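You operate a simulated robot arm through the tools that you are given. There is no shell and no other tool.

Carry out the task below with a simulated robot arm. There is one attempt and no reset: what you move stays moved.

TASK
Oil the wick of the gummed air dial and work the dial free.
Fine: load the dabber on the oil felt and put it back in its cup; the dial ends shut; the other wicks stay dry. Set down upright: oil dabber. A coat counts when it lies all over at full strength: go over it till it gets no stronger.

Only the result counts: the job must be done as asked and must still hold three seconds after the hand-in. Knocking over, shifting, dropping, spilling or breaking anything else fails it.

THE ROBOT
A 6-joint arm with a two-finger parallel gripper, fixed in place. Base frame: the origin is on the floor under the middle of its stand, x ahead of it, y to its left, z up. Lengths are in mm, angles in degrees, forces in N, time in s.
With the tool pointing down near the work surface it reaches from about 240 to 640 mm from the base axis. Its first joint turns from -66.0 to 66.0 degrees. Payload 2.7 kg.
The tool frame sits at the grasp point between the pads (the TCP): z along the fingers, y along the line on which they close. The tips reach 23 mm beyond it. The gripper opens to 94 mm. The fingers are 38 mm wide and 10 mm thick; the gripper's body (54 by 96 mm) begins 39 mm behind the TCP.
Orientation is that of the tool frame in the base frame, as [roll, pitch, yaw] about the fixed x, y, z axes, in that order (R = Rz(yaw) Ry(pitch) Rx(roll)). With the fingers straight down and closing along the base's y, the tool's x points along the base's -x, its y along +y and its z along -z.

THE INTERFACE
- The arm moves only by the tool send_rows. Its argument "increments" is a list of rows, each an object of numbers (a shift or turn left out is 0, a gripper value left out holds the last): "dx", "dy", "dz": the shift along the tool's x, y, z in mm; "wx", "wy", "wz": the turn, a rotation vector about the tool's x, y, z in degrees; "jaw": the opening, from 0 (shut) to 1 (fully open). In form: [{"dx": .., "dy": .., "dz": .., "wx": .., "wy": .., "wz": .., "jaw": ..}, ...]. A call has 1 to 20 rows; each row is the pose to reach, as a shift and turn from the pose commanded when the call began, along the tool's axes at that moment. Each row takes 0.2 s and may step no farther than 50 mm and 8.6 degrees from the row before; otherwise, or with a gripper value out of range, the whole call is refused. Where a pose cannot be reached the arm comes as near as it can. A force on the tool above 40 N (or 10 N above the force at the start of the call, whichever is more), or a blocked arm, ends the call early, and 0.2 s more pass. Each finger travels about 45 mm/s and halts on what it meets, pressing with about 39 N; the grip force reading is that of the motor and also rises with nothing between the fingers. The clock runs only during rows and for 0.2 s after the last one: add rows that repeat a pose to give the fingers time. The reply holds the time, the measured pose of the TCP, the force on the tool along the base axes, the opening and the grip force, in the units named above and with some noise, with the torque about the TCP (base axes, N m) and any sound that the robot's microphone picked up.
- Cameras (640 x 400 px; columns grow to the right, rows downward): "scene" is fixed at [77.9, -444.7, 1399.7]; the picture's right is [0.77, -0.63, 0.00], its down [-0.41, -0.50, -0.76] and it looks along [0.48, 0.59, -0.64] (base axes); focal length 214 px, centre (320, 200). "wrist" rides on the gripper at [87, 16, -74] in the tool frame; the picture's right is [-0.18, 0.98, 0.00], its down [-0.58, -0.11, -0.81] and it looks along [-0.79, -0.15, 0.59] (tool axes); focal length 243 px, centre (320, 200). There is no depth. A picture from a camera that has moved, and an enlarged one, comes with that camera's place and axes in the base frame and with its lens. The place of the scene camera against the robot may be out by one fixed shift of up to 18 mm in any direction.
- grab_frame(camera): a new picture of that camera. The clock stands still meanwhile.
- enlarge(camera, box): a new picture of the part [left, top, right, bottom] of that camera's present view, enlarged. The clock stands still meanwhile.
- hand_in(): hands the job in; it is judged then, once.

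Nothing tells you positions but the pictures and the camera data. Unless the task says otherwise, let go and move clear before handing in.

The tools are called after "Call:" as name(argument=value, ...) on one line, values as JSON. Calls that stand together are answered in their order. send_rows: Moves the arm, as the interface text tells. Its arguments: {"type":"object","properties":{"increments":{"type":"array"}},"required":["increments"]} The other tools are called the same way: grab_frame (camera) takes a picture; enlarge (camera, box) takes an enlarged picture of a part of a camera's view; hand_in () hands the job in.

At the start:

```text
clock: 0.0
tool_pos: [355.4, 47.3, 1282.8]
tool_rot: [-180.0, -0.1, -179.9]
ft_force: [0.3, 0.3, 0.1]
ft_torque: [-0.01, 0.04, 0.02]
finger_gap: 94.1
grasp_force: 0.0
```

scene: 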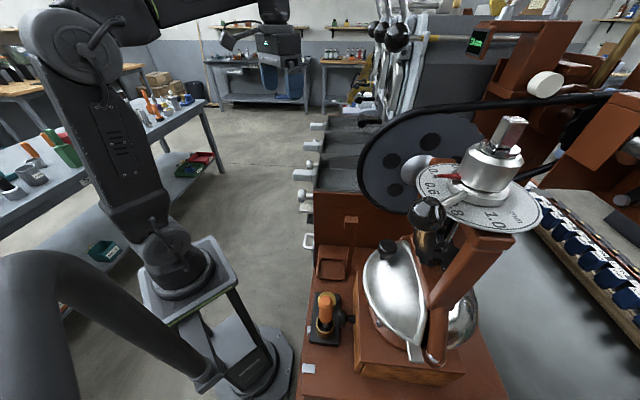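
wrist: 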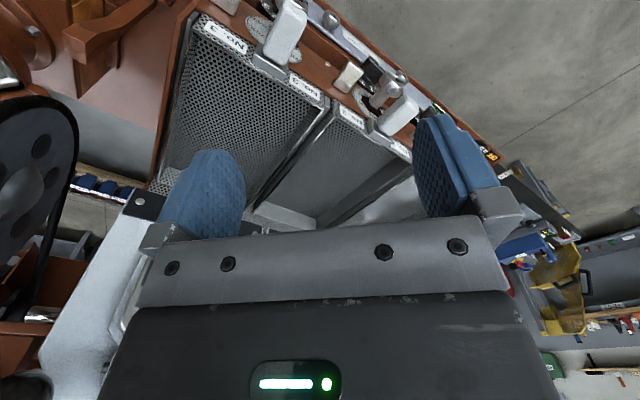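

I see a coffee-roaster-like machine with a dial, an orange-handled tool in a cup near its corner, and the arm high above. I'll first look closer at the pictures to identify the dabber, the oil felt, the dials and the wicks.

Call:
enlarge(camera="scene", box=[280, 200, 520, 400])

Call:
enlarge(camera="scene", box=[280, 80, 440, 280])

Call:
enlarge(camera="scene", box=[360, 0, 640, 240])

Call:
enlarge(camera="scene", box=[0, 60, 240, 280])

Call:
enlarge(camera="wrist", box=[160, 0, 480, 220])

```text
2.00 times, centred on (400, 300) of scene
camera zoom: at [77.9, -444.7, 1399.7], right [0.77, -0.63, 0.0], down [-0.41, -0.5, -0.76], along [0.48, 0.59, -0.64], focal length 429 px, centre (160, 0)
```

zoom: 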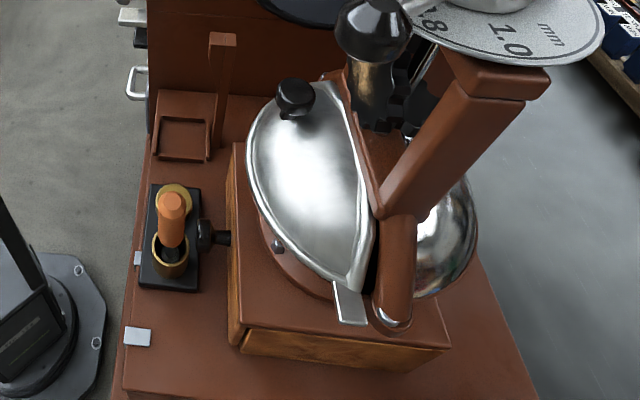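

```text
2.00 times, centred on (360, 180) of scene
camera zoom: at [77.9, -444.7, 1399.7], right [0.77, -0.63, 0.0], down [-0.41, -0.5, -0.76], along [0.48, 0.59, -0.64], focal length 429 px, centre (240, 240)
```

zoom: 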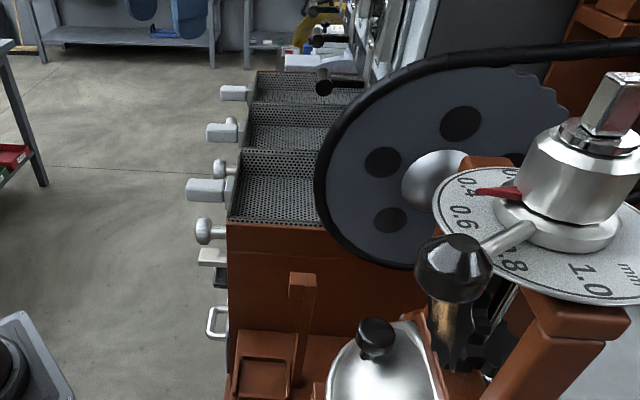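

```text
1.67 times, centred on (500, 120) of scene
camera zoom: at [77.9, -444.7, 1399.7], right [0.77, -0.63, 0.0], down [-0.41, -0.5, -0.76], along [0.48, 0.59, -0.64], focal length 358 px, centre (20, 333)
```

zoom: 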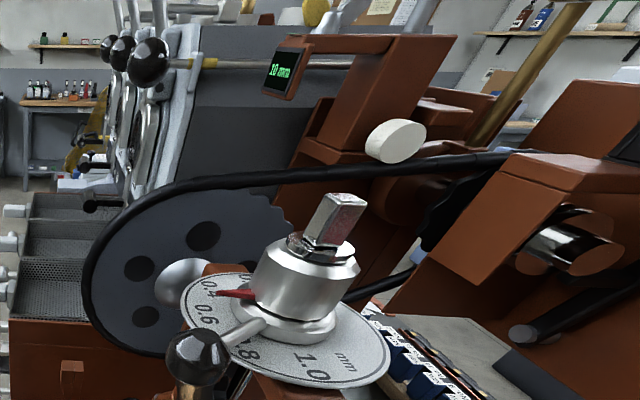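

```text
1.82 times, centred on (120, 170) of scene
camera zoom: at [77.9, -444.7, 1399.7], right [0.77, -0.63, 0.0], down [-0.41, -0.5, -0.76], along [0.48, 0.59, -0.64], focal length 390 px, centre (684, 254)
```

zoom: 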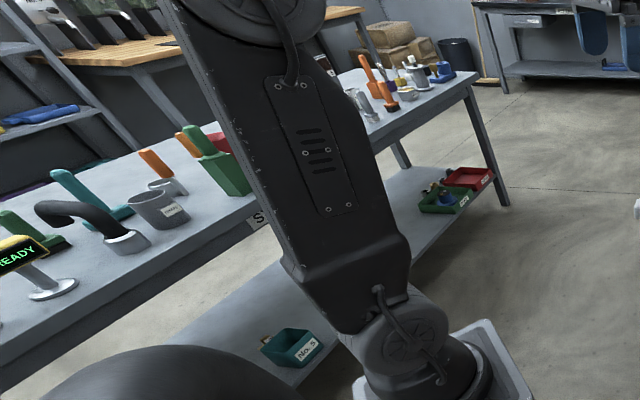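

```text
1.82 times, centred on (320, 110) of wrist
camera zoom: at [268.7, 62.8, 1356.9], right [0.18, 0.98, 0.0], down [0.58, -0.11, 0.81], along [0.79, -0.15, -0.59], focal length 441 px, centre (320, 364)
```

zoom: 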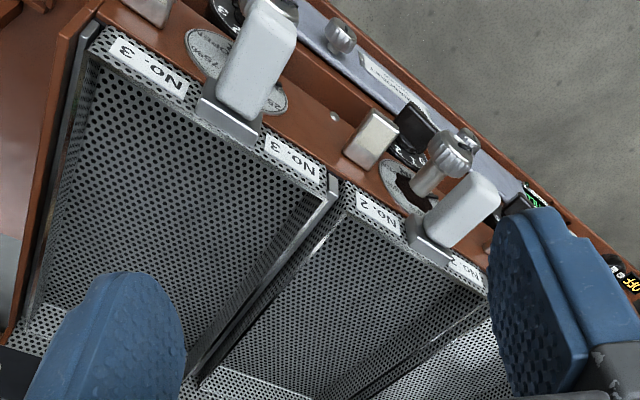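

The machine has numbered cooling trays with a front panel of knobs facing the robot, and the dabber (orange handle) with cup and felt is on a low ledge near (210,-300). I'll swing the wrist camera to look at the front panel.

Call:
send_rows(increments=[{"dx": 20, "dy": 18, "dz": 5, "wz": 7.2}, {"dx": 42, "dy": 36, "dz": 10, "wz": 14.4}, {"dx": 63, "dy": 55, "dz": 15, "wz": 21.6}, {"dx": 84, "dy": 74, "dz": 20, "wz": 28.8}, {"dx": 105, "dy": 93, "dz": 25, "wz": 36}])

Call:
grab_frame(camera="wrist")

Call:
grab_frame(camera="scene")

```text
clock: 1.2
tool_pos: [251.0, 140.3, 1258.7]
tool_rot: [-179.8, 0.0, 144.0]
ft_force: [0.1, 0.0, -0.2]
ft_torque: [0.01, 0.0, 0.0]
finger_gap: 93.9
grasp_force: 0.0
```

```text
taken
camera wrist: at [190.0, 204.5, 1332.4], right [0.73, 0.69, 0.0], down [0.41, -0.43, 0.81], along [0.55, -0.59, -0.59], focal length 243 px, centre (320, 200)
```

wrist: 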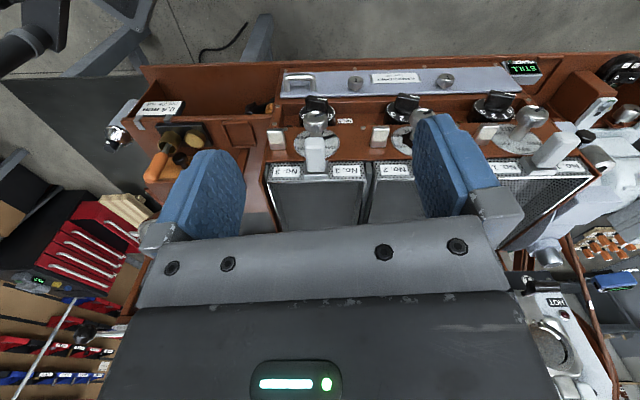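

```text
taken
```

scene: 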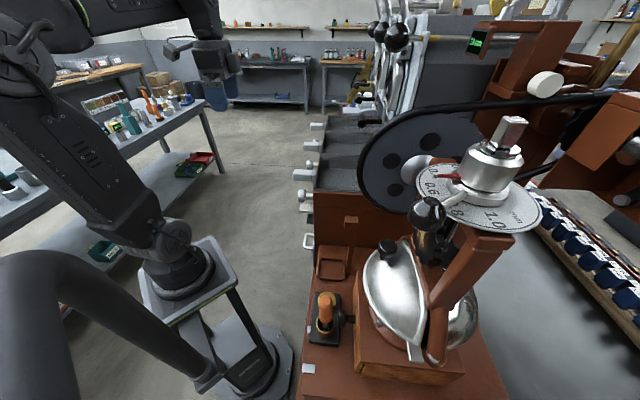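

The front panel with three bays (No. 1, 2, 3), dials and a "STILL" display is now in view. I'll enlarge it.

Call:
enlarge(camera="wrist", box=[260, 60, 420, 180])

Call:
enlarge(camera="wrist", box=[440, 50, 640, 190])

Call:
enlarge(camera="wrist", box=[90, 50, 270, 200])

```text
3.33 times, centred on (340, 120) of wrist
camera zoom: at [190.0, 204.5, 1332.4], right [0.73, 0.69, 0.0], down [0.41, -0.43, 0.81], along [0.55, -0.59, -0.59], focal length 809 px, centre (253, 467)
```

zoom: 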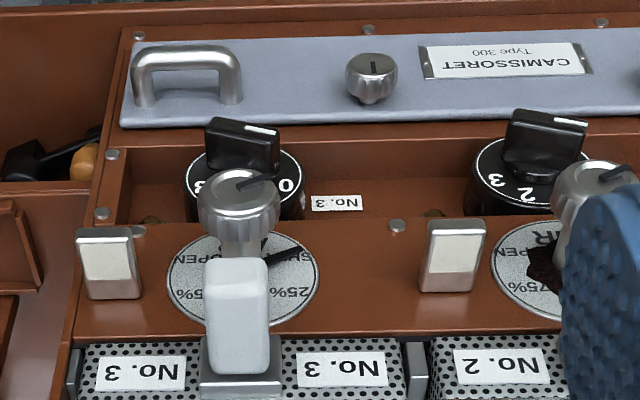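

```text
2.86 times, centred on (540, 120) of wrist
camera zoom: at [190.0, 204.5, 1332.4], right [0.73, 0.69, 0.0], down [0.41, -0.43, 0.81], along [0.55, -0.59, -0.59], focal length 693 px, centre (-309, 429)
```

zoom: 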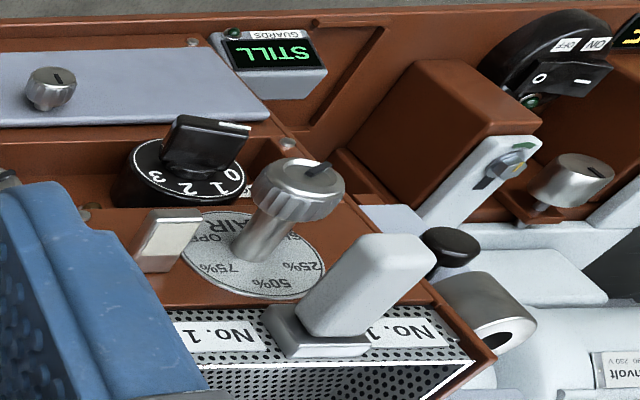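

```text
2.67 times, centred on (180, 125) of wrist
camera zoom: at [190.0, 204.5, 1332.4], right [0.73, 0.69, 0.0], down [0.41, -0.43, 0.81], along [0.55, -0.59, -0.59], focal length 647 px, centre (693, 400)
```

zoom: 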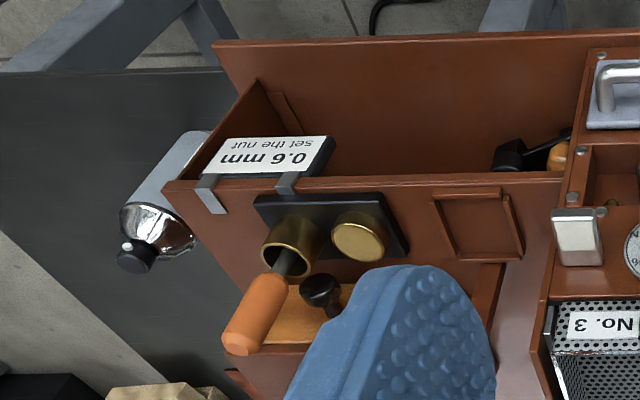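

The No. 2 air dial is the one with dark gum on its face. I'll move the wrist camera closer to see that dial and its wick.

Call:
send_rows(increments=[{"dx": -22, "dy": 16, "dz": 25}, {"dx": -44, "dy": 32, "dz": 50}, {"dx": -66, "dy": 48, "dz": 75}, {"dx": -89, "dy": 65, "dz": 100}, {"dx": -89, "dy": 65, "dz": 100}])

Call:
grab_frame(camera="wrist")

```text
clock: 2.4
tool_pos: [361.9, 140.4, 1156.8]
tool_rot: [-180.0, 0.1, 144.0]
ft_force: [0.1, -0.7, 0.1]
ft_torque: [0.0, -0.01, -0.01]
finger_gap: 94.1
grasp_force: 0.2
```

```text
taken
camera wrist: at [300.1, 203.5, 1231.6], right [0.73, 0.69, 0.0], down [0.41, -0.43, 0.81], along [0.55, -0.59, -0.59], focal length 243 px, centre (320, 200)
```

wrist: 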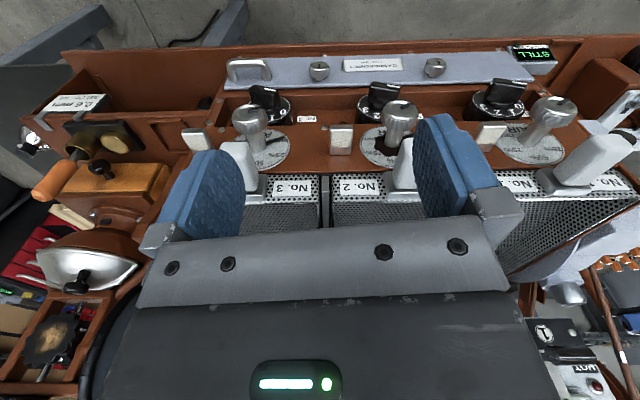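

Call:
enlarge(camera="wrist", box=[320, 60, 440, 190])

Call:
enlarge(camera="wrist", box=[170, 60, 310, 200])

Call:
enlarge(camera="wrist", box=[460, 60, 600, 200])

Call:
enlarge(camera="wrist", box=[20, 80, 200, 220])

```text
3.08 times, centred on (380, 125) of wrist
camera zoom: at [300.1, 203.5, 1231.6], right [0.73, 0.69, 0.0], down [0.41, -0.43, 0.81], along [0.55, -0.59, -0.59], focal length 746 px, centre (135, 431)
```

zoom: 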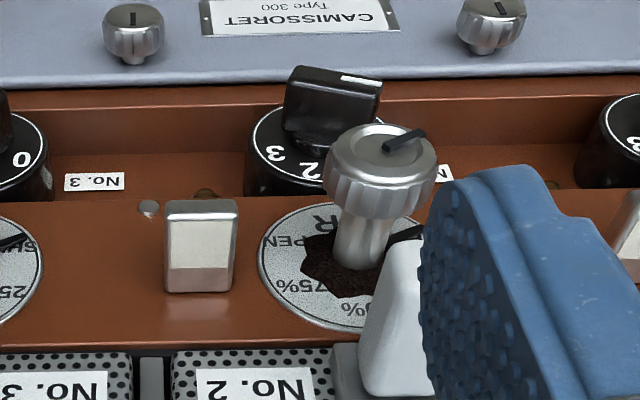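

```text
2.86 times, centred on (240, 130) of wrist
camera zoom: at [300.1, 203.5, 1231.6], right [0.73, 0.69, 0.0], down [0.41, -0.43, 0.81], along [0.55, -0.59, -0.59], focal length 693 px, centre (549, 400)
```

zoom: 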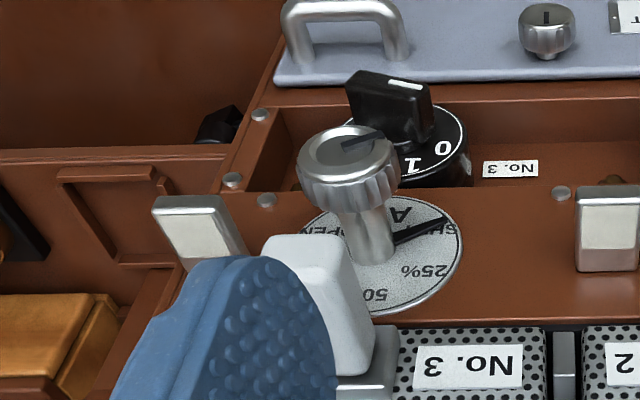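

```text
2.86 times, centred on (530, 130) of wrist
camera zoom: at [300.1, 203.5, 1231.6], right [0.73, 0.69, 0.0], down [0.41, -0.43, 0.81], along [0.55, -0.59, -0.59], focal length 693 px, centre (-280, 400)
```

zoom: 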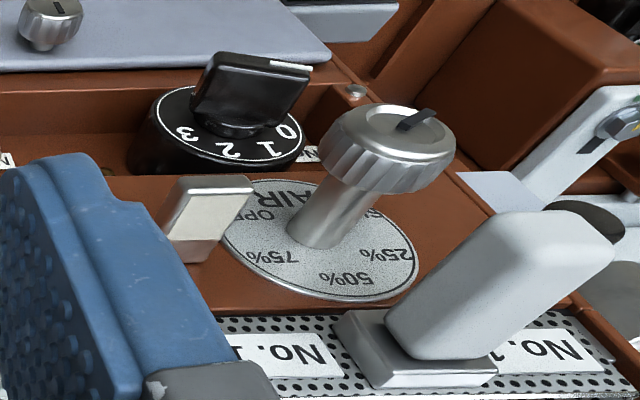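

```text
2.86 times, centred on (110, 150) of wrist
camera zoom: at [300.1, 203.5, 1231.6], right [0.73, 0.69, 0.0], down [0.41, -0.43, 0.81], along [0.55, -0.59, -0.59], focal length 693 px, centre (920, 343)
```

zoom: 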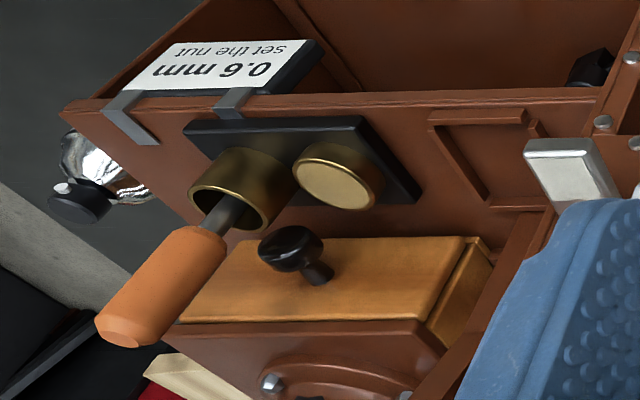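

I've triangulated: the panel is roughly vertical, facing the robot, the No. 2 dial near (490,140,970) with its wick block near (454,76,990), and the dabber handle top near (193,-299,1012). I'll tilt the tool to get a head-on view of dial 2.

Call:
send_rows(increments=[{"dx": -8, "dy": 7, "dz": 8, "wy": -6}, {"dx": -16, "dy": 14, "dz": 16, "wy": -12}, {"dx": -24, "dy": 21, "dz": 24, "wy": -18}, {"dx": -32, "dy": 28, "dz": 32, "wy": -24}, {"dx": -40, "dy": 35, "dz": 40, "wy": -30}, {"dx": -47, "dy": 43, "dz": 50, "wy": -36}, {"dx": -47, "dy": 43, "dz": 50, "wy": -36}])

Call:
grab_frame(camera="wrist")

```text
clock: 4.0
tool_pos: [422.6, 147.8, 1108.1]
tool_rot: [180.0, 36.1, 144.2]
ft_force: [-0.5, -0.5, 0.6]
ft_torque: [0.0, 0.01, 0.0]
finger_gap: 93.9
grasp_force: 0.1
```

```text
taken
camera wrist: at [341.1, 226.7, 1116.7], right [0.7, 0.71, 0.11], down [-0.07, -0.09, 0.99], along [0.71, -0.7, -0.01], focal length 243 px, centre (320, 200)
```

wrist: 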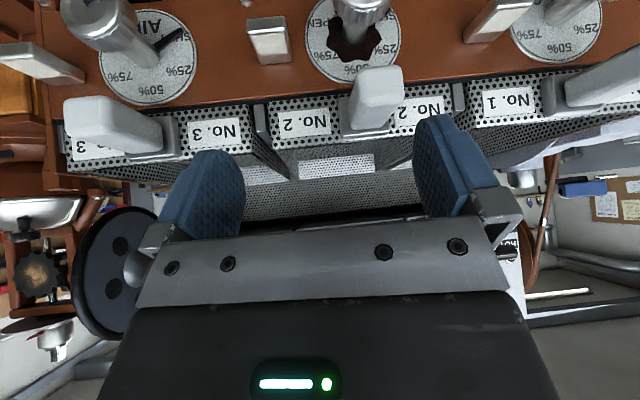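

Now it's nearly head-on. I'll enlarge the No. 2 dial and its wick.

Call:
enlarge(camera="wrist", box=[230, 0, 410, 140])

Call:
enlarge(camera="wrist", box=[440, 0, 620, 130])

Call:
enlarge(camera="wrist", box=[0, 0, 240, 170])

```text
2.86 times, centred on (320, 70) of wrist
camera zoom: at [341.1, 226.7, 1116.7], right [0.7, 0.71, 0.11], down [-0.07, -0.09, 0.99], along [0.71, -0.7, -0.01], focal length 693 px, centre (320, 571)
```

zoom: 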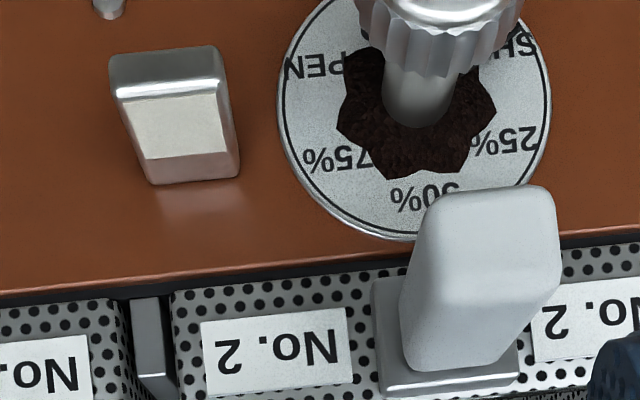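

```text
3.08 times, centred on (530, 65) of wrist
camera zoom: at [341.1, 226.7, 1116.7], right [0.7, 0.71, 0.11], down [-0.07, -0.09, 0.99], along [0.71, -0.7, -0.01], focal length 746 px, centre (-326, 615)
```

zoom: 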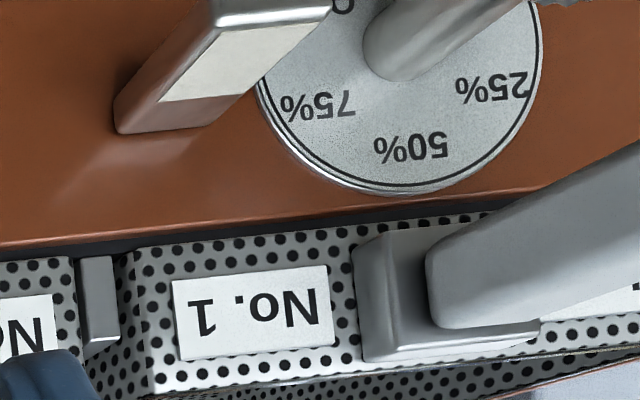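

```text
2.35 times, centred on (120, 85) of wrist
camera zoom: at [341.1, 226.7, 1116.7], right [0.7, 0.71, 0.11], down [-0.07, -0.09, 0.99], along [0.71, -0.7, -0.01], focal length 571 px, centre (791, 471)
```

zoom: 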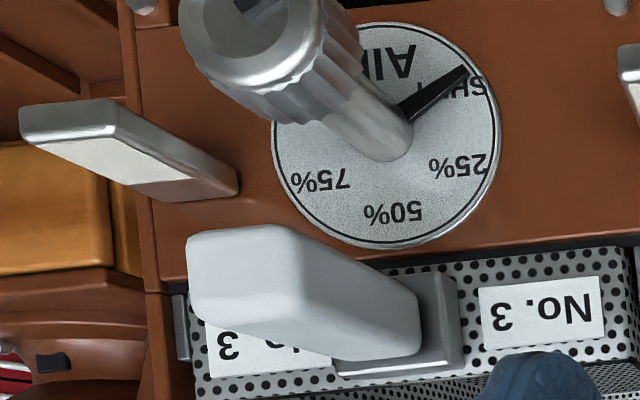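

The wick 2 pad is the cream patch on the top face of the block (about 26x25 mm near (461,71,985)). Next I'll level the tool, raise and go look at the dabber, cup and felt.

Call:
send_rows(increments=[{"dx": -1, "dy": -7, "dz": -14, "wy": 6}, {"dx": -2, "dy": -14, "dz": -28, "wy": 12}, {"dx": -3, "dy": -21, "dz": -42, "wy": 18}, {"dx": -4, "dy": -28, "dz": -56, "wy": 24}, {"dx": -5, "dy": -36, "dz": -70, "wy": 30}, {"dx": -6.6, "dy": -43, "dz": -82, "wy": 36}, {"dx": -6.6, "dy": -43, "dz": -82, "wy": 36}])

```text
clock: 5.6
tool_pos: [363.4, 138.3, 1177.7]
tool_rot: [180.0, 0.0, 144.2]
ft_force: [-0.3, -0.5, 0.0]
ft_torque: [0.01, -0.04, -0.03]
finger_gap: 93.8
grasp_force: 0.0
```

The tool is level again at (363,138,1178). Now I swing over in front of the machine to the dabber's corner to view it.

Call:
send_rows(increments=[{"dx": -5.5, "dy": -37, "dz": 3, "wz": 0.8}, {"dx": -11, "dy": -74, "dz": 6, "wz": 1.6}, {"dx": -16.5, "dy": -111, "dz": 10, "wz": 2.4}, {"dx": -22, "dy": -148, "dz": 13, "wz": 3.2}, {"dx": -27.5, "dy": -185, "dz": 16, "wz": 4}, {"dx": -33, "dy": -222, "dz": 20, "wz": 4.8}, {"dx": -38.5, "dy": -259, "dz": 23, "wz": 5.6}, {"dx": -44, "dy": -296, "dz": 26, "wz": 6.4}, {"dx": -49.5, "dy": -333, "dz": 30, "wz": 7.2}, {"dx": -55, "dy": -370, "dz": 33, "wz": 8}, {"dx": -60.5, "dy": -407, "dz": 36, "wz": 8.8}, {"dx": -65.5, "dy": -445, "dz": 40, "wz": 9.2}, {"dx": -65.5, "dy": -445, "dz": 40, "wz": 9.2}])

Call:
grab_frame(camera="wrist")

Call:
grab_frame(camera="scene")

```text
clock: 8.4
tool_pos: [155.6, -261.6, 1138.2]
tool_rot: [180.0, 0.1, 134.8]
ft_force: [-0.4, 0.3, 0.7]
ft_torque: [0.0, 0.0, 0.0]
finger_gap: 94.0
grasp_force: 0.0
```

```text
taken
camera wrist: at [106.1, -189.2, 1212.2], right [0.83, 0.56, 0.0], down [0.33, -0.49, 0.81], along [0.45, -0.67, -0.59], focal length 243 px, centre (320, 200)
```

wrist: 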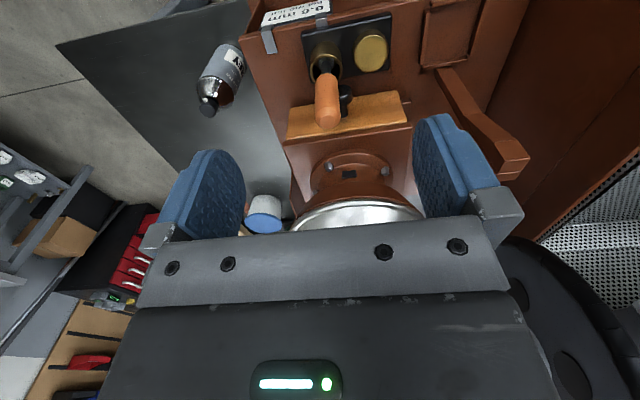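

```text
taken
```

scene: 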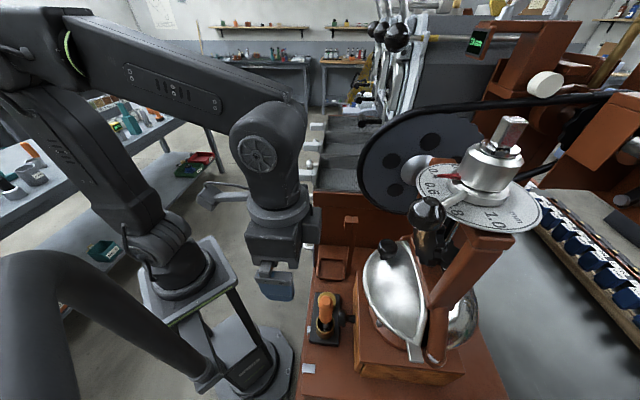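

The dabber, cup and felt are in clear view. I'll enlarge this part.

Call:
enlarge(camera="wrist", box=[260, 0, 440, 150])

Call:
enlarge(camera="scene", box=[290, 270, 370, 360])

```text
2.67 times, centred on (350, 75) of wrist
camera zoom: at [106.1, -189.2, 1212.2], right [0.83, 0.56, 0.0], down [0.33, -0.49, 0.81], along [0.45, -0.67, -0.59], focal length 647 px, centre (240, 533)
```

zoom: 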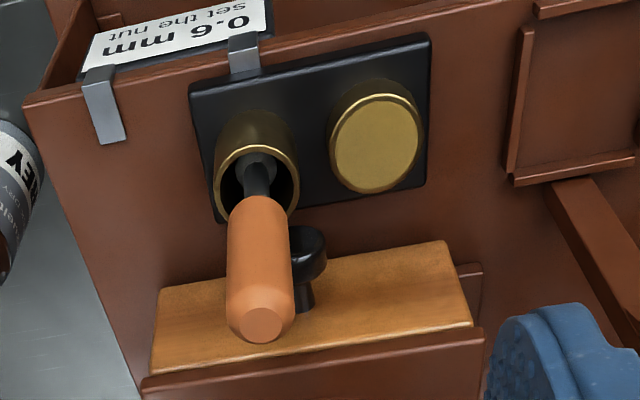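

```text
4.44 times, centred on (330, 315) of scene
camera zoom: at [77.8, -444.8, 1399.7], right [0.77, -0.63, 0.0], down [-0.41, -0.5, -0.76], along [0.48, 0.59, -0.64], focal length 953 px, centre (276, -311)
```

zoom: 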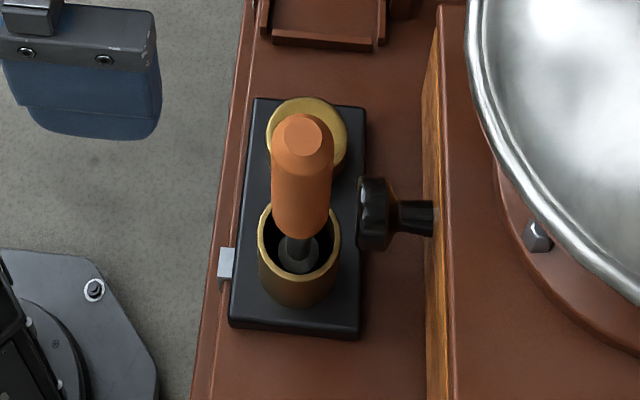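

The dabber stands vertical in its cup at about (194.5,-305.7), handle top z≈1010, cup rim z≈904, and the felt is near (234,-265,886). I'll move above the handle and check the alignment.

Call:
send_rows(increments=[{"dx": -20, "dy": -1, "dz": 0}, {"dx": -40, "dy": -2, "dz": 0}, {"dx": -58.7, "dy": -3.5, "dz": 10}, {"dx": -58.7, "dy": -3.5, "dz": 40}, {"dx": -58.7, "dy": -3.5, "dz": 75}, {"dx": -58.7, "dy": -3.5, "dz": 75}])

Call:
grab_frame(camera="wrist")

Call:
grab_frame(camera="scene")

```text
clock: 9.8
tool_pos: [194.8, -304.8, 1062.0]
tool_rot: [-180.0, 0.1, 134.8]
ft_force: [0.3, -0.7, -0.1]
ft_torque: [0.0, 0.01, 0.0]
finger_gap: 94.0
grasp_force: 0.1
```

```text
taken
camera wrist: at [144.8, -233.0, 1136.5], right [0.83, 0.56, 0.0], down [0.33, -0.49, 0.81], along [0.45, -0.67, -0.59], focal length 243 px, centre (320, 200)
```

wrist: 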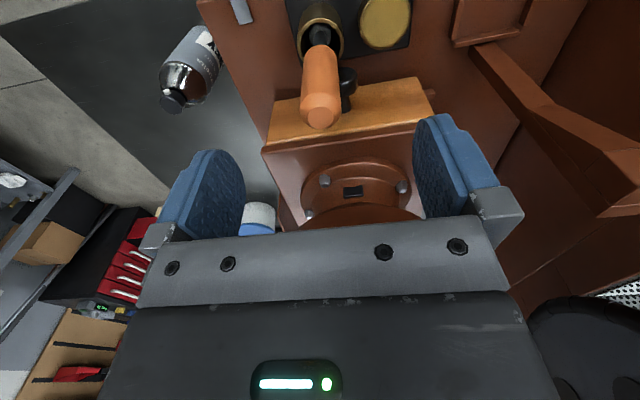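

```text
taken
```

scene: 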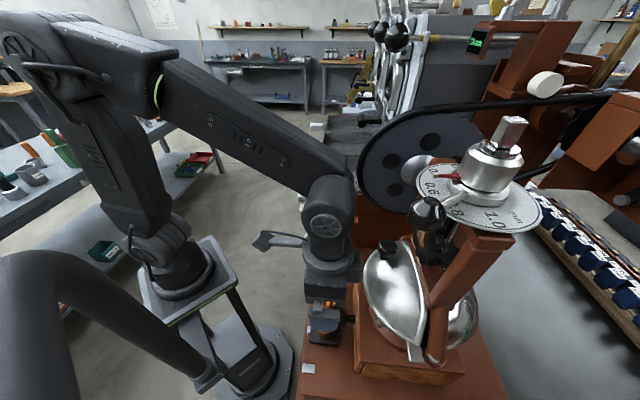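

The handle is centred between the fingers. Descending to grip the upper handle, then closing.

Call:
send_rows(increments=[{"dx": -0.3, "dy": -0.5, "dz": 25}, {"dx": -0.6, "dy": -1, "dz": 50}, {"dx": -0.6, "dy": -1, "dz": 74}, {"dx": -0.6, "dy": -1, "dz": 74}])

Call:
send_rows(increments=[{"jaw": 0}, {"jaw": 0}, {"jaw": 0}, {"jaw": 0}, {"jaw": 0}, {"jaw": 0}])

Call:
grab_frame(camera="wrist")

```text
clock: 10.8
tool_pos: [194.7, -305.2, 989.8]
tool_rot: [179.9, 0.1, 134.8]
ft_force: [0.1, 0.2, 0.5]
ft_torque: [0.03, 0.0, 0.01]
finger_gap: 94.1
grasp_force: 0.1
```

```text
clock: 12.2
tool_pos: [194.5, -305.0, 989.3]
tool_rot: [180.0, 0.0, 134.8]
ft_force: [0.9, -0.2, -0.1]
ft_torque: [0.03, 0.0, 0.01]
finger_gap: 24.7
grasp_force: 38.7
```

```text
taken
camera wrist: at [144.2, -233.5, 1063.5], right [0.83, 0.56, 0.0], down [0.33, -0.49, 0.81], along [0.45, -0.67, -0.59], focal length 243 px, centre (320, 200)
```

wrist: 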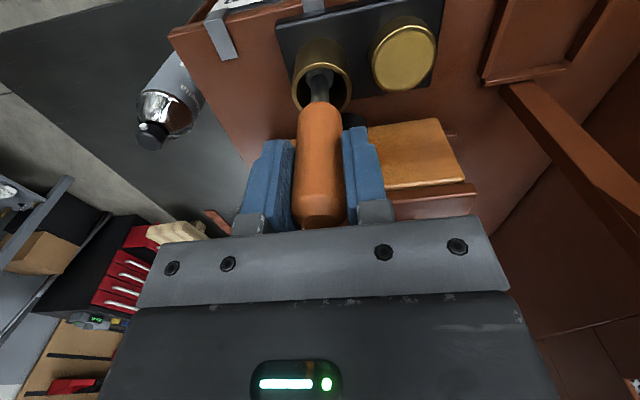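

The handle is gripped (24.7 mm gap). I'll lift the dabber straight up out of the cup and look at its head.

Call:
send_rows(increments=[{"dz": -15}, {"dz": -30}, {"dz": -45}, {"dz": -60}, {"dz": -70}, {"dz": -70}])

Call:
grab_frame(camera="wrist")

Call:
enlarge(camera="scene", box=[280, 220, 400, 360])

Call:
enlarge(camera="wrist", box=[250, 0, 430, 140])

```text
clock: 13.6
tool_pos: [193.7, -306.5, 1059.4]
tool_rot: [-179.9, 0.0, 134.7]
ft_force: [0.0, -0.4, -1.3]
ft_torque: [0.01, 0.0, -0.02]
finger_gap: 24.5
grasp_force: 39.0
```

```text
taken
camera wrist: at [144.8, -234.1, 1134.0], right [0.83, 0.56, 0.0], down [0.33, -0.49, 0.81], along [0.45, -0.67, -0.59], focal length 243 px, centre (320, 200)
```

wrist: 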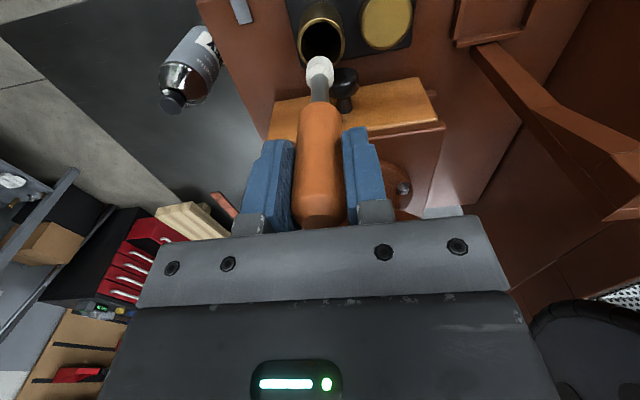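

```text
2.86 times, centred on (340, 290) of scene
camera zoom: at [77.9, -444.7, 1399.7], right [0.77, -0.63, 0.0], down [-0.41, -0.5, -0.76], along [0.48, 0.59, -0.64], focal length 613 px, centre (263, -57)
```

zoom: 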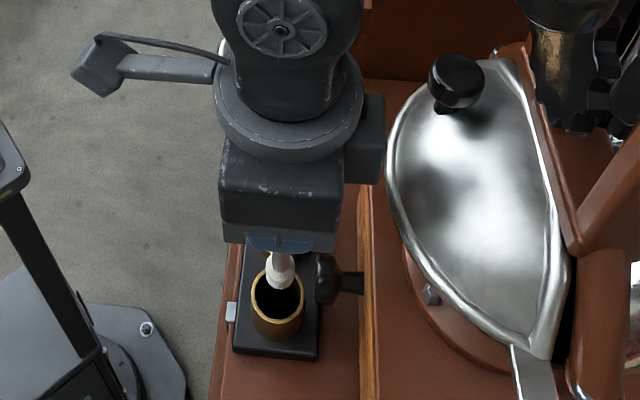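

```text
2.86 times, centred on (340, 70) of wrist
camera zoom: at [144.8, -234.1, 1134.0], right [0.83, 0.56, 0.0], down [0.33, -0.49, 0.81], along [0.45, -0.67, -0.59], focal length 693 px, centre (263, 571)
```

zoom: 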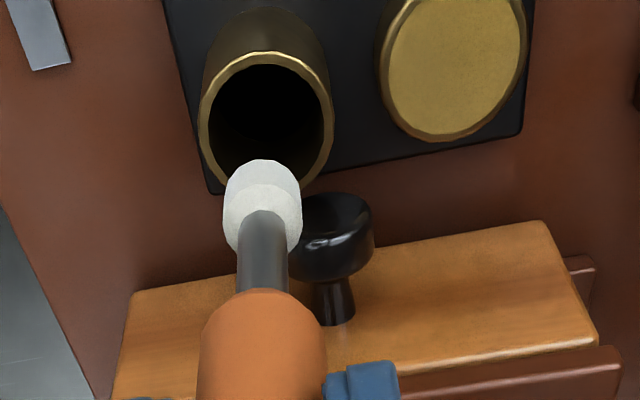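

The dabber has a white felt head about 22 mm across, with its tip about 130 mm below the TCP. I'll move over the oil felt and lower towards it gently.

Call:
send_rows(increments=[{"dx": 0.3, "dy": 20, "dz": 0}, {"dx": 0.6, "dy": 40, "dz": 0}, {"dx": 0.8, "dy": 56.8, "dz": 0}, {"dx": 0.8, "dy": 56.8, "dz": 15}, {"dx": 0.8, "dy": 56.8, "dz": 30}, {"dx": 0.8, "dy": 56.8, "dz": 30}])

Call:
grab_frame(camera="wrist")

Call:
enlarge(camera="wrist", box=[250, 0, 430, 140])

Call:
enlarge(camera="scene", box=[280, 220, 400, 360])

```text
clock: 15.0
tool_pos: [234.4, -264.9, 1028.6]
tool_rot: [180.0, 0.0, 134.7]
ft_force: [-0.4, -0.8, -0.9]
ft_torque: [-0.02, 0.0, -0.03]
finger_gap: 24.7
grasp_force: 39.0
```

```text
taken
camera wrist: at [184.2, -193.1, 1103.3], right [0.83, 0.56, 0.0], down [0.33, -0.49, 0.81], along [0.45, -0.67, -0.59], focal length 243 px, centre (320, 200)
```

wrist: 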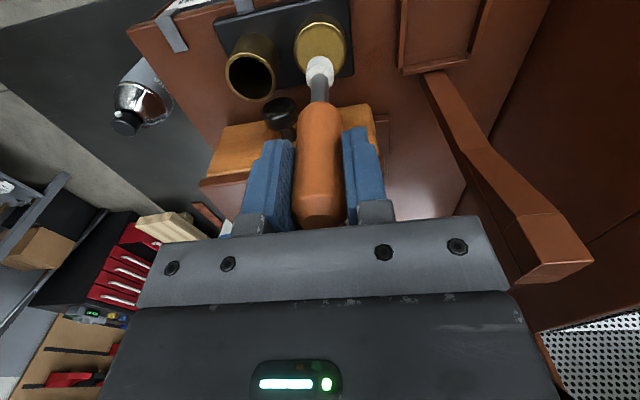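

```text
2.86 times, centred on (340, 70) of wrist
camera zoom: at [184.2, -193.1, 1103.3], right [0.83, 0.56, 0.0], down [0.33, -0.49, 0.81], along [0.45, -0.67, -0.59], focal length 693 px, centre (263, 571)
```

zoom: 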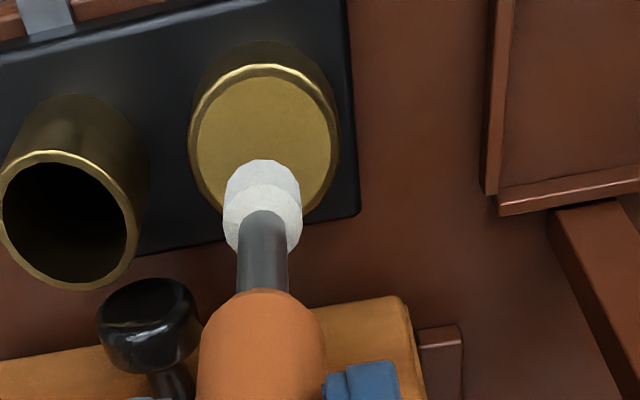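

```text
2.86 times, centred on (340, 290) of scene
camera zoom: at [77.9, -444.7, 1399.7], right [0.77, -0.63, 0.0], down [-0.41, -0.5, -0.76], along [0.48, 0.59, -0.64], focal length 613 px, centre (263, -57)
```

zoom: 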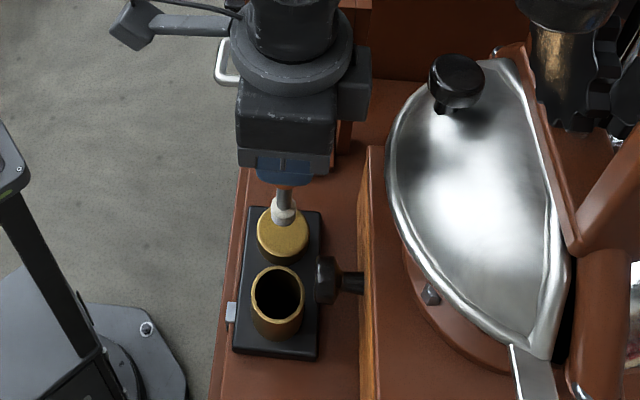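

The head is centred above the oil felt. Lowering in small steps to make contact.

Call:
send_rows(increments=[{"dz": 4}, {"dz": 8}, {"dz": 8}])

Call:
send_rows(increments=[{"dz": 2}, {"dz": 2}])

Call:
send_rows(increments=[{"dz": 2}, {"dz": 2}])

```text
clock: 15.8
tool_pos: [233.2, -264.2, 1021.4]
tool_rot: [180.0, 0.0, 134.8]
ft_force: [-0.4, 0.4, -0.2]
ft_torque: [-0.01, -0.01, -0.01]
finger_gap: 24.6
grasp_force: 38.8
```

```text
clock: 16.4
tool_pos: [235.1, -264.4, 1018.8]
tool_rot: [180.0, 0.0, 134.8]
ft_force: [1.0, -0.7, -0.6]
ft_torque: [-0.03, -0.02, 0.02]
finger_gap: 24.7
grasp_force: 39.0
```

```text
clock: 17.0
tool_pos: [233.5, -264.8, 1017.7]
tool_rot: [-180.0, 0.0, 134.8]
ft_force: [0.6, -0.3, -0.8]
ft_torque: [-0.01, 0.01, 0.04]
finger_gap: 24.6
grasp_force: 39.0
```

Call:
enlarge(camera="wrist", box=[260, 0, 380, 100])

Call:
send_rows(increments=[{"dz": 1.5}, {"dz": 1.5}])

Call:
send_rows(increments=[{"dz": 1.5}, {"dz": 1.5}])

Call:
enlarge(camera="wrist", box=[260, 0, 380, 100])

```text
4.00 times, centred on (320, 50) of wrist
camera zoom: at [184.2, -193.2, 1091.4], right [0.83, 0.56, 0.0], down [0.33, -0.49, 0.81], along [0.45, -0.67, -0.59], focal length 970 px, centre (320, 800)
```

zoom: 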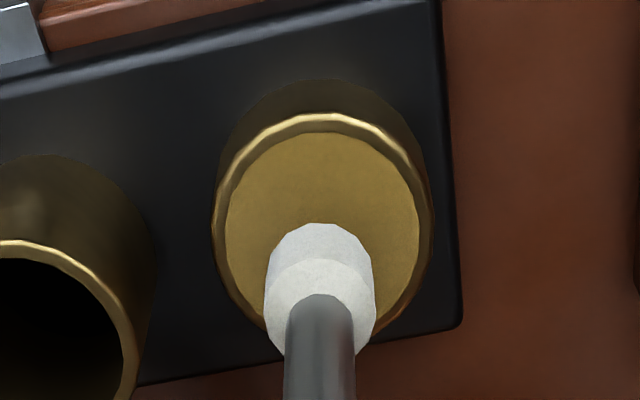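

```text
clock: 17.6
tool_pos: [233.4, -265.4, 1016.6]
tool_rot: [-180.0, 0.0, 134.8]
ft_force: [-0.2, -0.8, -0.2]
ft_torque: [-0.01, -0.02, 0.02]
finger_gap: 24.7
grasp_force: 38.7
```

```text
clock: 18.2
tool_pos: [234.6, -265.2, 1014.0]
tool_rot: [180.0, -0.1, 134.9]
ft_force: [-0.2, -0.9, -0.7]
ft_torque: [0.01, 0.01, 0.01]
finger_gap: 24.5
grasp_force: 38.5
```

```text
4.00 times, centred on (320, 50) of wrist
camera zoom: at [184.1, -193.0, 1088.2], right [0.83, 0.56, 0.0], down [0.33, -0.49, 0.81], along [0.45, -0.67, -0.59], focal length 970 px, centre (320, 800)
```

zoom: 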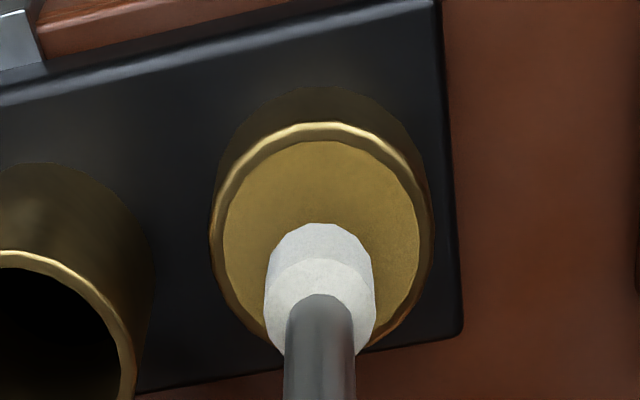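

Not touching yet; geometry suggests about 12 mm more to go. I continue down in small guarded steps.

Call:
send_rows(increments=[{"dz": 3}, {"dz": 6}, {"dz": 6}])

Call:
send_rows(increments=[{"dz": 1.5}, {"dz": 1.5}])

Call:
send_rows(increments=[{"dz": 1.5}, {"dz": 1.5}])

Call:
enlarge(camera="wrist", box=[260, 0, 380, 100])

```text
clock: 19.0
tool_pos: [234.8, -265.1, 1008.2]
tool_rot: [-180.0, 0.0, 134.8]
ft_force: [1.1, 0.0, -0.3]
ft_torque: [-0.01, -0.02, -0.01]
finger_gap: 24.8
grasp_force: 39.5
```

```text
clock: 19.6
tool_pos: [233.9, -264.5, 1006.2]
tool_rot: [180.0, 0.1, 134.8]
ft_force: [-0.2, -0.4, 0.2]
ft_torque: [0.0, -0.03, 0.01]
finger_gap: 24.8
grasp_force: 39.1
```

```text
clock: 20.2
tool_pos: [234.3, -265.4, 1004.5]
tool_rot: [180.0, 0.1, 134.8]
ft_force: [-0.5, 0.3, 2.8]
ft_torque: [0.04, 0.05, 0.0]
finger_gap: 24.5
grasp_force: 39.2
```

```text
4.00 times, centred on (320, 50) of wrist
camera zoom: at [184.5, -193.0, 1079.5], right [0.83, 0.56, 0.0], down [0.33, -0.49, 0.81], along [0.45, -0.67, -0.59], focal length 970 px, centre (320, 800)
```

zoom: 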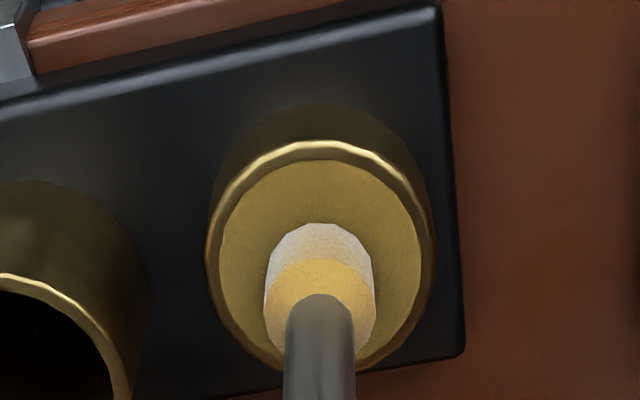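

Contact (2.8 N) and the head is soaking up oil. I'll hold and press slightly until it's loaded.

Call:
send_rows(increments=[{"dz": 0.7}, {"dz": 0.7}, {"dz": 0.7}, {"dz": 0.7}, {"dz": 0.7}])

Call:
enlarge(camera="wrist", box=[260, 0, 380, 100])

Call:
enlarge(camera="scene", box=[290, 260, 370, 330])

```text
clock: 21.4
tool_pos: [234.3, -265.2, 1005.8]
tool_rot: [180.0, 0.2, 134.8]
ft_force: [-1.2, 2.0, 22.7]
ft_torque: [0.26, 0.18, 0.03]
finger_gap: 24.7
grasp_force: 38.9
```

```text
4.00 times, centred on (320, 50) of wrist
camera zoom: at [184.4, -193.1, 1079.0], right [0.83, 0.56, 0.0], down [0.33, -0.49, 0.81], along [0.45, -0.67, -0.59], focal length 970 px, centre (320, 800)
```

zoom: 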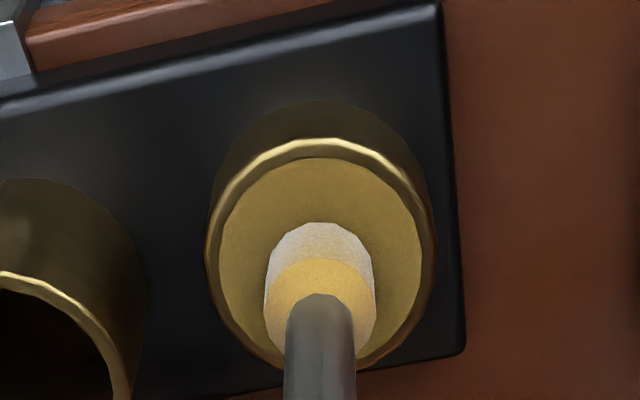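

```text
5.71 times, centred on (330, 295) of scene
camera zoom: at [77.7, -444.5, 1399.8], right [0.77, -0.63, 0.0], down [-0.41, -0.5, -0.76], along [0.49, 0.59, -0.64], focal length 1226 px, centre (263, -343)
```

zoom: 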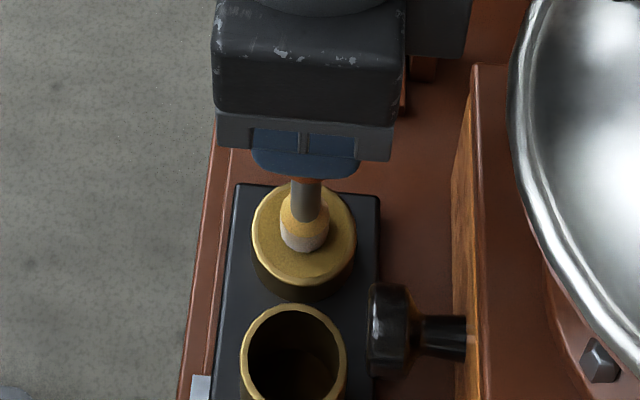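

Force rose to about 23 N, so it's well seated. I'll lift off slightly and inspect the head's colour.

Call:
send_rows(increments=[{"dz": -5}, {"dz": -15}, {"dz": -25}, {"dz": -25}])

Call:
enlarge(camera="wrist", box=[260, 0, 380, 100])

Call:
enlarge(camera="scene", box=[290, 260, 370, 330])

```text
clock: 22.4
tool_pos: [234.1, -265.1, 1029.3]
tool_rot: [180.0, 0.0, 134.8]
ft_force: [0.2, -0.3, 0.1]
ft_torque: [0.01, 0.0, -0.02]
finger_gap: 24.6
grasp_force: 38.9
```

```text
4.00 times, centred on (320, 50) of wrist
camera zoom: at [184.0, -192.8, 1103.7], right [0.83, 0.56, 0.0], down [0.33, -0.49, 0.81], along [0.45, -0.67, -0.59], focal length 970 px, centre (320, 800)
```

zoom: 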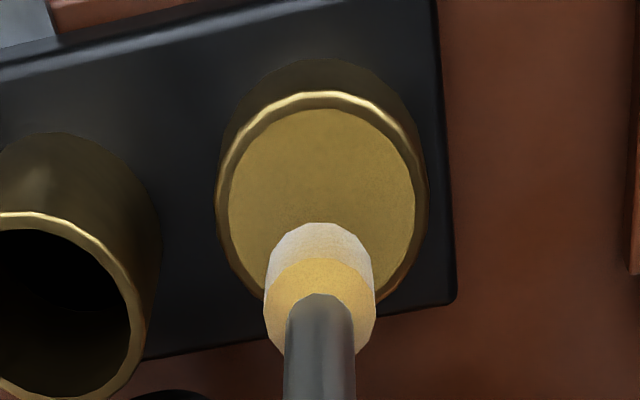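

```text
5.71 times, centred on (330, 295) of scene
camera zoom: at [77.9, -444.7, 1399.7], right [0.77, -0.63, 0.0], down [-0.41, -0.5, -0.76], along [0.48, 0.59, -0.64], focal length 1226 px, centre (263, -343)
```

zoom: 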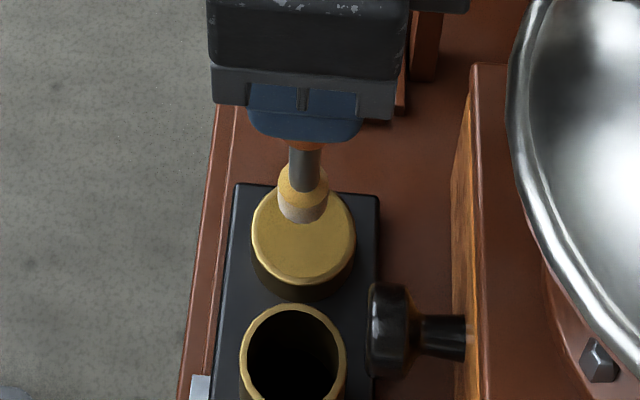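

The head is now amber with oil. I'll raise it, back away towards the robot, and carry it along in front of the panel to above wick 2, keeping high.

Call:
send_rows(increments=[{"dx": 10, "dz": -40}, {"dx": 35, "dz": -80}, {"dx": 60, "dz": -115}, {"dx": 85, "dz": -140}, {"dx": 100, "dy": 25, "dz": -150}, {"dx": 100, "dy": 65, "dz": -150}, {"dx": 100, "dy": 105, "dz": -150}, {"dx": 100, "dy": 145, "dz": -150}, {"dx": 100, "dy": 185, "dz": -150}, {"dx": 100, "dy": 225, "dz": -150}, {"dx": 100, "dy": 265, "dz": -150}, {"dx": 100, "dy": 305, "dz": -150}, {"dx": 100, "dy": 345, "dz": -150}, {"dx": 100, "dy": 375, "dz": -150}, {"dx": 100, "dy": 398, "dz": -150}, {"dx": 100, "dy": 398, "dz": -150}])

Call:
grab_frame(camera="wrist")

Call:
enlarge(camera="wrist", box=[240, 0, 400, 120])

Call:
grab_frame(camera="scene")

```text
clock: 25.8
tool_pos: [445.6, 86.7, 1178.9]
tool_rot: [-180.0, 0.0, 134.8]
ft_force: [0.0, -0.2, -0.9]
ft_torque: [0.0, 0.02, 0.01]
finger_gap: 24.6
grasp_force: 39.3
```

```text
taken
camera wrist: at [397.1, 159.1, 1253.5], right [0.83, 0.56, 0.0], down [0.33, -0.49, 0.81], along [0.45, -0.67, -0.59], focal length 243 px, centre (320, 200)
```

wrist: 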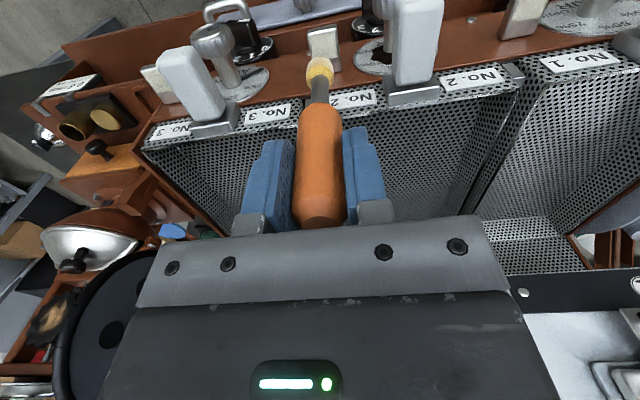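

```text
3.33 times, centred on (320, 60) of wrist
camera zoom: at [397.1, 159.1, 1253.5], right [0.83, 0.56, 0.0], down [0.33, -0.49, 0.81], along [0.45, -0.67, -0.59], focal length 809 px, centre (320, 667)
```

zoom: 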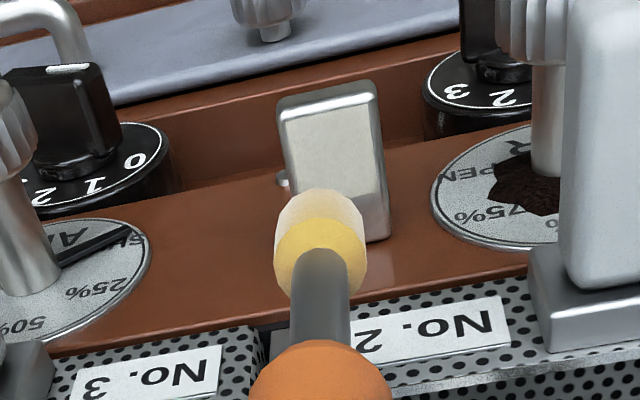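

```text
taken
```

scene: 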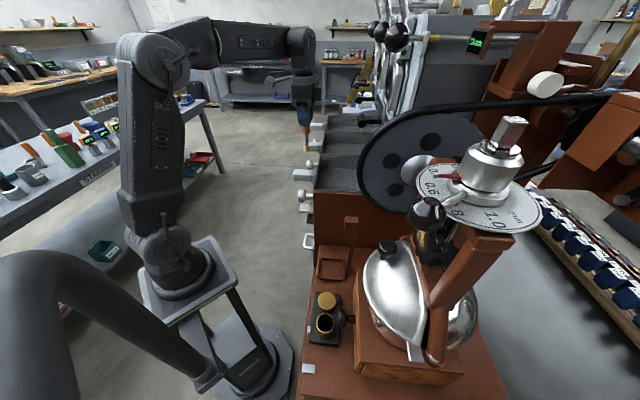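

The wick pad centre is about (458.5,74,986). I'll move over it and lower to just above the pad, then check.

Call:
send_rows(increments=[{"dx": -9, "dy": 0.1, "dz": 0}, {"dx": -18.1, "dy": 0.2, "dz": 10}, {"dx": -18.1, "dy": 0.2, "dz": 30}, {"dx": -18.1, "dy": 0.2, "dz": 50}, {"dx": -18.1, "dy": 0.2, "dz": 62}, {"dx": -18.1, "dy": 0.2, "dz": 62}])

Call:
enlarge(camera="wrist", box=[240, 0, 400, 120])

Call:
enlarge(camera="scene", box=[270, 90, 370, 220])

```text
clock: 27.2
tool_pos: [458.7, 73.0, 1117.1]
tool_rot: [179.9, -0.1, 134.8]
ft_force: [1.3, -1.2, -0.3]
ft_torque: [0.01, 0.02, 0.0]
finger_gap: 24.6
grasp_force: 38.9
```

```text
3.33 times, centred on (320, 60) of wrist
camera zoom: at [409.3, 145.5, 1191.3], right [0.83, 0.56, 0.0], down [0.33, -0.49, 0.81], along [0.45, -0.67, -0.59], focal length 809 px, centre (320, 667)
```

zoom: 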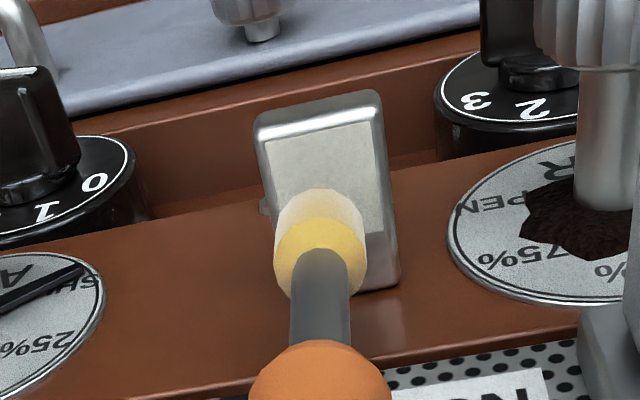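

```text
3.08 times, centred on (320, 155) of scene
camera zoom: at [77.9, -444.7, 1399.7], right [0.77, -0.63, 0.0], down [-0.41, -0.5, -0.76], along [0.48, 0.59, -0.64], focal length 660 px, centre (320, 338)
```

zoom: 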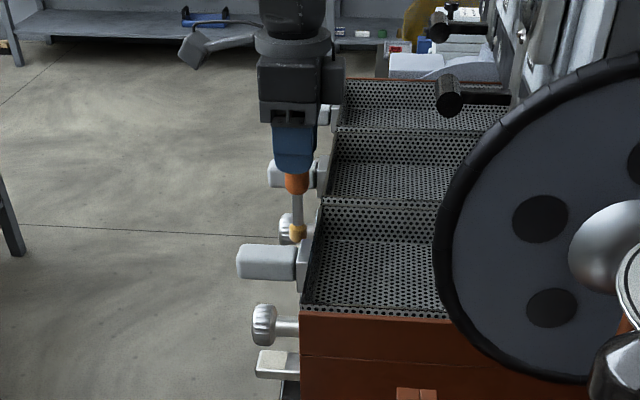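

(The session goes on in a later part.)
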